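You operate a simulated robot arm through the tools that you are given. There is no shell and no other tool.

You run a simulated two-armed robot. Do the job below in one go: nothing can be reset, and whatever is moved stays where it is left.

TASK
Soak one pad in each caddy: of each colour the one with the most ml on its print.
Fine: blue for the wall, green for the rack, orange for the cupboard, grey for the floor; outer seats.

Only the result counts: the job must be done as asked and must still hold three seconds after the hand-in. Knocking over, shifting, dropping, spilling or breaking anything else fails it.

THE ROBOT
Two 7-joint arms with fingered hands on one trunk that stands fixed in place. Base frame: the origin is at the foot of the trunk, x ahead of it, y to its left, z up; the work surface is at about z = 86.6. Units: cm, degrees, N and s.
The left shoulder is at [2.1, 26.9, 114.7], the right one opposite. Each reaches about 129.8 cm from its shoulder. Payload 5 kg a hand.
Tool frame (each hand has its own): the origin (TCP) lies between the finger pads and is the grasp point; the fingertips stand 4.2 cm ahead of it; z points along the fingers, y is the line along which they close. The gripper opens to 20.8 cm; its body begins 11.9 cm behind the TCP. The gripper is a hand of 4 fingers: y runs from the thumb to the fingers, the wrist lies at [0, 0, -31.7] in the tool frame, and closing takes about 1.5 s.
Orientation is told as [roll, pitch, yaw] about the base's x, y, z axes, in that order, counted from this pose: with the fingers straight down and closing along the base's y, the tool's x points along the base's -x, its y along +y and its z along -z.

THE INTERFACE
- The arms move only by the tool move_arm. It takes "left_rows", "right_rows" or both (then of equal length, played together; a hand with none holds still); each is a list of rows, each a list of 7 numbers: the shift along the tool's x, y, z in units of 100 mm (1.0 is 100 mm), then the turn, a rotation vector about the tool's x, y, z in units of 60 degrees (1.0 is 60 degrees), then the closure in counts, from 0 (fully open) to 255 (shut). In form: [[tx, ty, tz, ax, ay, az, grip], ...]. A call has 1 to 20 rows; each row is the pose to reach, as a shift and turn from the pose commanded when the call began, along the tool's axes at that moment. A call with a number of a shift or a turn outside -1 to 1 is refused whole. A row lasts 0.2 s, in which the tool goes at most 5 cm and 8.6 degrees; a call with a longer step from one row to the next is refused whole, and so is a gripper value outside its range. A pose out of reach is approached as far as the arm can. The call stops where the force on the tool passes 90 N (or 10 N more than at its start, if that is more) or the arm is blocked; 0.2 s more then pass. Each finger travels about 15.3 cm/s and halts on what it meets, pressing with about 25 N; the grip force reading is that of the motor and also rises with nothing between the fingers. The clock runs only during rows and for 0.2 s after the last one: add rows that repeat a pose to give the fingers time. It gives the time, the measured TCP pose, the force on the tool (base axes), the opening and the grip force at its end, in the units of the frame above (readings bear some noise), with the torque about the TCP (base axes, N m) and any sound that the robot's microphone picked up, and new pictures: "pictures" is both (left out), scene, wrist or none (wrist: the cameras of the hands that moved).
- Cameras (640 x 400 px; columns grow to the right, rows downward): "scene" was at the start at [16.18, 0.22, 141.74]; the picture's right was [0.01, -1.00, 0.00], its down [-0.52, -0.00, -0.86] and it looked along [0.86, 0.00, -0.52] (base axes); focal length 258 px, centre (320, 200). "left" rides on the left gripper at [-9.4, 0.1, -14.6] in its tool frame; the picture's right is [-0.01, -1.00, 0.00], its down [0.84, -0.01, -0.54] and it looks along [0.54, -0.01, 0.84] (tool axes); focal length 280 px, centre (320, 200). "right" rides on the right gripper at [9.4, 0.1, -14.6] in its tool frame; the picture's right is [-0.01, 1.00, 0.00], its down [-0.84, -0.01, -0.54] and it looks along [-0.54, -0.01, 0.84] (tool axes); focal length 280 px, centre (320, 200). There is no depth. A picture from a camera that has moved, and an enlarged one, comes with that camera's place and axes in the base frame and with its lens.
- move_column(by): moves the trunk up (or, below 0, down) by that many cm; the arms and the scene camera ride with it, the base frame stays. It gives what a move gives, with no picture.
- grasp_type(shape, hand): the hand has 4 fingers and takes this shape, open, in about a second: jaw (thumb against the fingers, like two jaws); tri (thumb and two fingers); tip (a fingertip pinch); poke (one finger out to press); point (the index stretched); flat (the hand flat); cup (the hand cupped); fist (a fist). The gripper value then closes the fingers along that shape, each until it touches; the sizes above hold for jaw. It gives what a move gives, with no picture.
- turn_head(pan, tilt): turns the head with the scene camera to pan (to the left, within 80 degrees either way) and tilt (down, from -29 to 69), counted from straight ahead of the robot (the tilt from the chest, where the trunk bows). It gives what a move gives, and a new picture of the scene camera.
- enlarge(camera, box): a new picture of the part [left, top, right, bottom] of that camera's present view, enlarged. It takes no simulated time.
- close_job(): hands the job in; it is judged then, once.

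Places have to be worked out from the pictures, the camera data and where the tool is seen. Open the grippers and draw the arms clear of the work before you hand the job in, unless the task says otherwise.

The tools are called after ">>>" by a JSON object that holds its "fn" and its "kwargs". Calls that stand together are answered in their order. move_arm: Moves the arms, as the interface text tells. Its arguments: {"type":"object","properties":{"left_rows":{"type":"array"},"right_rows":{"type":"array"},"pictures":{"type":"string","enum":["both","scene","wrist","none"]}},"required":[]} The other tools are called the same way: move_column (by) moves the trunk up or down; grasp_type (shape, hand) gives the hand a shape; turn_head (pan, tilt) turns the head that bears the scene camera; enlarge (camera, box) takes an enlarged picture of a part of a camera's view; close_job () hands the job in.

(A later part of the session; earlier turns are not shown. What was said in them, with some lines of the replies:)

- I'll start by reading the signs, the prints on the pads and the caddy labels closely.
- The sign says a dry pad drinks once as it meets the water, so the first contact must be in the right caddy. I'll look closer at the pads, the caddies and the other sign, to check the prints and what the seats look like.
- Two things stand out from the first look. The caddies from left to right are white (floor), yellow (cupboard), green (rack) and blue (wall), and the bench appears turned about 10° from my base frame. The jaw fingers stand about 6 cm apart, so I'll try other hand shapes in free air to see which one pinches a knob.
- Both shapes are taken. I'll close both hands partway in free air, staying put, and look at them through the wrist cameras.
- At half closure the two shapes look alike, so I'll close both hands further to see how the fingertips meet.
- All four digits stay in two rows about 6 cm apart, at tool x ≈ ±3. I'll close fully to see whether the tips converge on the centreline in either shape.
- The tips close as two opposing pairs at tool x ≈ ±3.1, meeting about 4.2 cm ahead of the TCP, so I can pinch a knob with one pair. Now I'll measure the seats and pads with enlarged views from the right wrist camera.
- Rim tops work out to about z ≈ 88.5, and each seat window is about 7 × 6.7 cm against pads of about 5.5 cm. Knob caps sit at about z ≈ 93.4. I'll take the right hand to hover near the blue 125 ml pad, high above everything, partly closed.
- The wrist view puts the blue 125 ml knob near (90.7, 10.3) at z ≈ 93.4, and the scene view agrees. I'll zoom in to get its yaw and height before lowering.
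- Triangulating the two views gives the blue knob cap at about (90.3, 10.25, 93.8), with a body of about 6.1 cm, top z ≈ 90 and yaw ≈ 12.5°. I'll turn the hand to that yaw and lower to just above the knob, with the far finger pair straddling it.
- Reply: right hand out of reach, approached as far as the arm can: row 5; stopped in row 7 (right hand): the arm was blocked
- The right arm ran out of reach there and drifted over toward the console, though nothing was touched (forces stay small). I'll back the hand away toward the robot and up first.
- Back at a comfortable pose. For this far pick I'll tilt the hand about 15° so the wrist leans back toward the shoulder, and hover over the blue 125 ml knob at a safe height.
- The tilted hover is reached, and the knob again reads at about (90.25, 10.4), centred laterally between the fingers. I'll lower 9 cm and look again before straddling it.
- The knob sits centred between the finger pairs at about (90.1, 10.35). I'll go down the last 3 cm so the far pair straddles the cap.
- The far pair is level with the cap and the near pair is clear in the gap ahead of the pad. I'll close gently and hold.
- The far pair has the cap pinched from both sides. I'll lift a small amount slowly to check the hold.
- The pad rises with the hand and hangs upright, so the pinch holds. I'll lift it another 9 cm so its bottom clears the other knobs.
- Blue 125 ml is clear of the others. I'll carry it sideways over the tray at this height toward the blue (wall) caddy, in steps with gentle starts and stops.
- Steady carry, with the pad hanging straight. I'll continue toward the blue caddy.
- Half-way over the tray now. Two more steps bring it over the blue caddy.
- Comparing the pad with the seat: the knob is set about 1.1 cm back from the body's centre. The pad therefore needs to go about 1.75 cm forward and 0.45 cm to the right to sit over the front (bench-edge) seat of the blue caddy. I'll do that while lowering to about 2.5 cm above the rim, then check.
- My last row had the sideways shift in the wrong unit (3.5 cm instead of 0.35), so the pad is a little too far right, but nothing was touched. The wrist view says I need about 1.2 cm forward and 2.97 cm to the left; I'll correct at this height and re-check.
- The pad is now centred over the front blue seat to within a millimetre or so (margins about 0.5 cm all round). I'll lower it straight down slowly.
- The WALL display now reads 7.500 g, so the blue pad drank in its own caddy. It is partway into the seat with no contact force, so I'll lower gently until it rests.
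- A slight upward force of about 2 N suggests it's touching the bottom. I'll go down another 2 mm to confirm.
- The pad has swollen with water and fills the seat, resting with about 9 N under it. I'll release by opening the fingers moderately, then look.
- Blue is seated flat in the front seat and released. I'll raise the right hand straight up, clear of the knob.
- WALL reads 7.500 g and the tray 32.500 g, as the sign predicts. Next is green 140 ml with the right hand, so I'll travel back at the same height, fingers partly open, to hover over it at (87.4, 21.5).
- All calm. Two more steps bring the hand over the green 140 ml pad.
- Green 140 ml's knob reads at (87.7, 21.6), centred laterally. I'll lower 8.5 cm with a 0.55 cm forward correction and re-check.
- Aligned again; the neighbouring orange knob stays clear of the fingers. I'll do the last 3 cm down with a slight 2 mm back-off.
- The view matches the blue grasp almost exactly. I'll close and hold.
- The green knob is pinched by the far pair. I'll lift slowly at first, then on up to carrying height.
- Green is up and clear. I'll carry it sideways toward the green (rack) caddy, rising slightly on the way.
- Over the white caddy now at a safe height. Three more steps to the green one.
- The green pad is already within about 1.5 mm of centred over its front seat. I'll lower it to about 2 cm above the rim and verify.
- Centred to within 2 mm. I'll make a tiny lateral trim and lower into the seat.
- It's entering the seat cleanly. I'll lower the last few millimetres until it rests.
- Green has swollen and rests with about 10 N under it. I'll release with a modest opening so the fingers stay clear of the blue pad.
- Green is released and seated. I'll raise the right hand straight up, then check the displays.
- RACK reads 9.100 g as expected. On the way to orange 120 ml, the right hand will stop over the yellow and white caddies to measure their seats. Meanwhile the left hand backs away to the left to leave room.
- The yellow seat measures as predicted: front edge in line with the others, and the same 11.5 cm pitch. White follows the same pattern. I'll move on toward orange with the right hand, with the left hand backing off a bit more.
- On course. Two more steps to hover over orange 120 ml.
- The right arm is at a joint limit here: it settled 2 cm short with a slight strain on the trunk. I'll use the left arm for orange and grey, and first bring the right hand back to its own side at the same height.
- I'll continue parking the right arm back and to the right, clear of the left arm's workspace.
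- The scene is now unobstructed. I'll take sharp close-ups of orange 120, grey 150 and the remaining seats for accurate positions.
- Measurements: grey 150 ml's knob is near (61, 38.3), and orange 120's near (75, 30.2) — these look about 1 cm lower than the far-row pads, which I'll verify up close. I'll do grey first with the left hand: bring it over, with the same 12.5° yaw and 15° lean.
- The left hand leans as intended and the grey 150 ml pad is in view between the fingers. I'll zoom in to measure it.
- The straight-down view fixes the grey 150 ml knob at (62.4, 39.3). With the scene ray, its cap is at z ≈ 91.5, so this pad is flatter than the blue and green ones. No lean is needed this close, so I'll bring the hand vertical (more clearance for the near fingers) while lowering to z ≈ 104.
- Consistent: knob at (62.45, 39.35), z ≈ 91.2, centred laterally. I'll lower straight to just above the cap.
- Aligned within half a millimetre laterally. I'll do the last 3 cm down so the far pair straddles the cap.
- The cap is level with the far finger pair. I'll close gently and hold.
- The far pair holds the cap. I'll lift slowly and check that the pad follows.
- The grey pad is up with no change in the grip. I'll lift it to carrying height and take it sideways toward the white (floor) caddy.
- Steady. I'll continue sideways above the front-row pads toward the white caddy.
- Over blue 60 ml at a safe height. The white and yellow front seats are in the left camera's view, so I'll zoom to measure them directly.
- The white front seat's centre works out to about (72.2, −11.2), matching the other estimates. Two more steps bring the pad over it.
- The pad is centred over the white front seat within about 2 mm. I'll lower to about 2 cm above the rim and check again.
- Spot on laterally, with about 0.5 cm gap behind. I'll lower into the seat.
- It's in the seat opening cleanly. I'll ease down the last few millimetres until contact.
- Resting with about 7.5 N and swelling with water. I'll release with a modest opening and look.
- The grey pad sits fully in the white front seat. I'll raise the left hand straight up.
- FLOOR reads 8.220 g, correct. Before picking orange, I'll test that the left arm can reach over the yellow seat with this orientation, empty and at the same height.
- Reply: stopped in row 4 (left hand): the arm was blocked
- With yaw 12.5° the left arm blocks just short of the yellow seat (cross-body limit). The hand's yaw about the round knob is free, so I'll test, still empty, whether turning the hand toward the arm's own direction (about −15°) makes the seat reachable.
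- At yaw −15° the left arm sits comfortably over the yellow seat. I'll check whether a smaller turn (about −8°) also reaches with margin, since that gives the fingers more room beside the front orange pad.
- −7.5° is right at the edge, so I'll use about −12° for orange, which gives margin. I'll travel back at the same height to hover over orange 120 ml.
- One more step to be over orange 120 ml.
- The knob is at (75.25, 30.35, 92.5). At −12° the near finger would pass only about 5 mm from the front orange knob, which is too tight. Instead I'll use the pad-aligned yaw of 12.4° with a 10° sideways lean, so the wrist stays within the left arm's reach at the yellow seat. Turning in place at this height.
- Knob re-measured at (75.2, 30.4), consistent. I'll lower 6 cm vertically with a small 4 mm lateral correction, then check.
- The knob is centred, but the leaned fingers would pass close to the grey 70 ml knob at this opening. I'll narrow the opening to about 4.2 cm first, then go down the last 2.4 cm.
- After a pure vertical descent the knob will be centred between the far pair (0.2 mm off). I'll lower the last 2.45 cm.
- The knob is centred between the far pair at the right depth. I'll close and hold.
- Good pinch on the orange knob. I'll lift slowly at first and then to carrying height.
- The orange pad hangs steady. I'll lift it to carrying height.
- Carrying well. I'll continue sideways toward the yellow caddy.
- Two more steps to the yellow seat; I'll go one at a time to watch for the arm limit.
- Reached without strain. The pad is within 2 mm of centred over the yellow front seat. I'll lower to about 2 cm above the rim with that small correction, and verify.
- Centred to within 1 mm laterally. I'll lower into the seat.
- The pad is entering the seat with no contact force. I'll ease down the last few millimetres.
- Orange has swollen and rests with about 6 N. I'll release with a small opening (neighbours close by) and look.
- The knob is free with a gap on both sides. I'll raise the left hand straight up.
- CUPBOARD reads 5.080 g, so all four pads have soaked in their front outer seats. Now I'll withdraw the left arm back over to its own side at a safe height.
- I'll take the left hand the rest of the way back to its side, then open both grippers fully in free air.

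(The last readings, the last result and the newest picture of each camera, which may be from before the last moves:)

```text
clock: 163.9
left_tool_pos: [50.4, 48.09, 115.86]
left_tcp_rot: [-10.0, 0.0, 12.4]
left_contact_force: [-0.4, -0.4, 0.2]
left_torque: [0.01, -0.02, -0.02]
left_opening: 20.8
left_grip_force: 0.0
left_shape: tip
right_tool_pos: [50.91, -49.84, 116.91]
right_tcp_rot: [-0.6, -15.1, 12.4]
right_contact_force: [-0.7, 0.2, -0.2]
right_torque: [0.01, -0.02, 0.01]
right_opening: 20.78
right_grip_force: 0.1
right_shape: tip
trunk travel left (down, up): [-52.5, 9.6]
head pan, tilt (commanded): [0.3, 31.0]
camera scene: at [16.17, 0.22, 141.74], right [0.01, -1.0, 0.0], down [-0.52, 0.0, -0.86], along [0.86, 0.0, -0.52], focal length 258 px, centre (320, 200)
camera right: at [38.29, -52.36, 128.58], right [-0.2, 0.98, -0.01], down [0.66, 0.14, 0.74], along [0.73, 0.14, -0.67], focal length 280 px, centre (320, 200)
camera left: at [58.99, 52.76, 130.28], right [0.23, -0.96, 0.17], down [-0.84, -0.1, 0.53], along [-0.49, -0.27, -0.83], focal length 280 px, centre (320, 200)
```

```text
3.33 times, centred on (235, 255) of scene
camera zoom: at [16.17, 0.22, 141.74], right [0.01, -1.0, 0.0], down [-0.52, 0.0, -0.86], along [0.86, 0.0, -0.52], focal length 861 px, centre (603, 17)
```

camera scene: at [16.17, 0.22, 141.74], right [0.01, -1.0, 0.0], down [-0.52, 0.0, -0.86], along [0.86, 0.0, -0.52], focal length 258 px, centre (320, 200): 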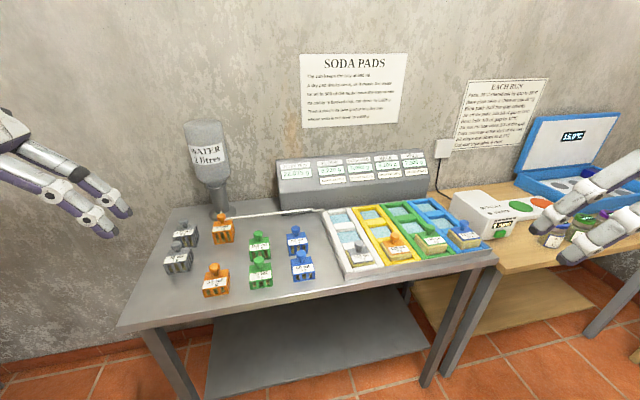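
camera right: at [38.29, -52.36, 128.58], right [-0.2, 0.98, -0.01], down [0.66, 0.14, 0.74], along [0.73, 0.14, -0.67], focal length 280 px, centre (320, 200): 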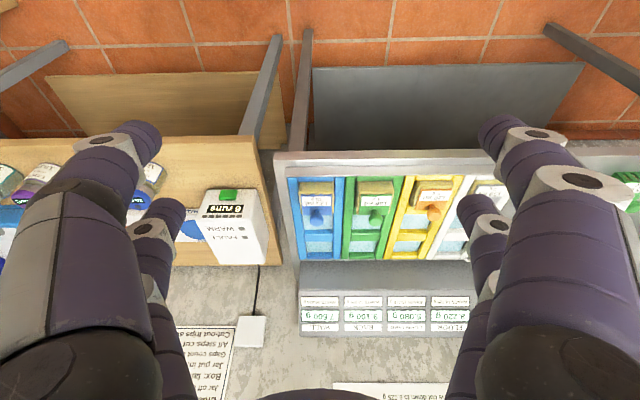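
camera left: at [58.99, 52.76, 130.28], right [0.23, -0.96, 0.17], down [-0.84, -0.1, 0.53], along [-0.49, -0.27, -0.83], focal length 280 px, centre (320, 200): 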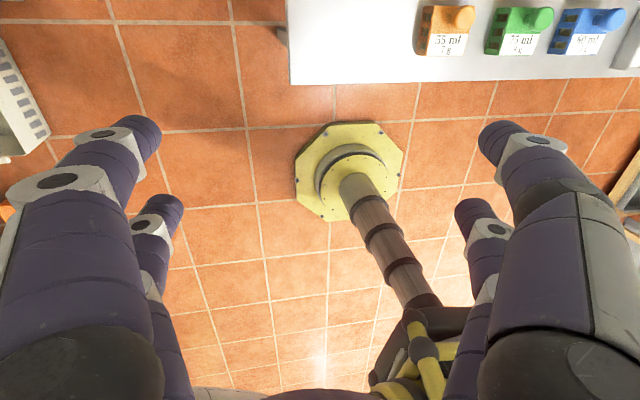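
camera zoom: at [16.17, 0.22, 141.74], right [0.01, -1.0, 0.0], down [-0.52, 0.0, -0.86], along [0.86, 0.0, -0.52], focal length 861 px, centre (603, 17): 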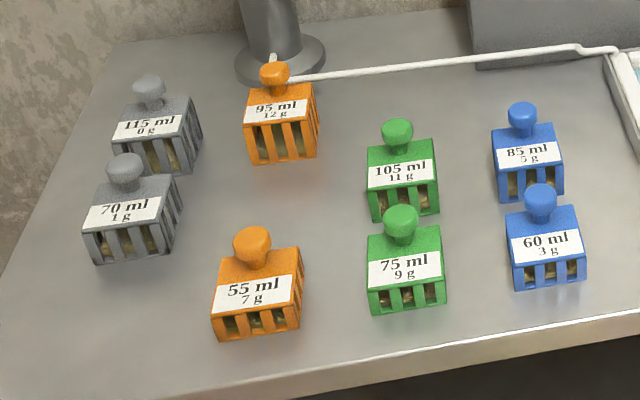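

All four pads sit flat in the front (outer) seats: blue in wall, green in rack, orange in cupboard, grey in floor. The displays show 7.500, 9.100, 5.080 and 8.220 g, the eight remaining pads match their original positions, and both hands are open and clear. I'll hand the job in.

>>> {"fn": "close_job", "kwargs": {}}

```text
The job is handed in.
```

The four pads are soaking, one in each caddy, and I've handed the job in; no verdict has come back.

| Caddy | Pad | Display after soaking |
|---|---|---|
| Wall (blue) | blue, 125 ml | 7.500 g |
| Rack (green) | green, 140 ml | 9.100 g |
| Cupboard (yellow) | orange, 120 ml | 5.080 g |
| Floor (white) | grey, 150 ml | 8.220 g |

- **Seats:** each caddy has three seats in a row. I read "outer" as an end seat and used the one nearest the bench's front edge in every caddy.
- **Displays:** each reading matches what the sign predicts for that pad, so each one drank once and in its own caddy. None reaches the "WANTS" figure on its display. One pad per caddy can't reach those amounts, so I took them as not part of this job.
- **Rest of the bench:** the other eight pads are where they started, and nothing was knocked over or spilled. Both hands are open and clear of the work.
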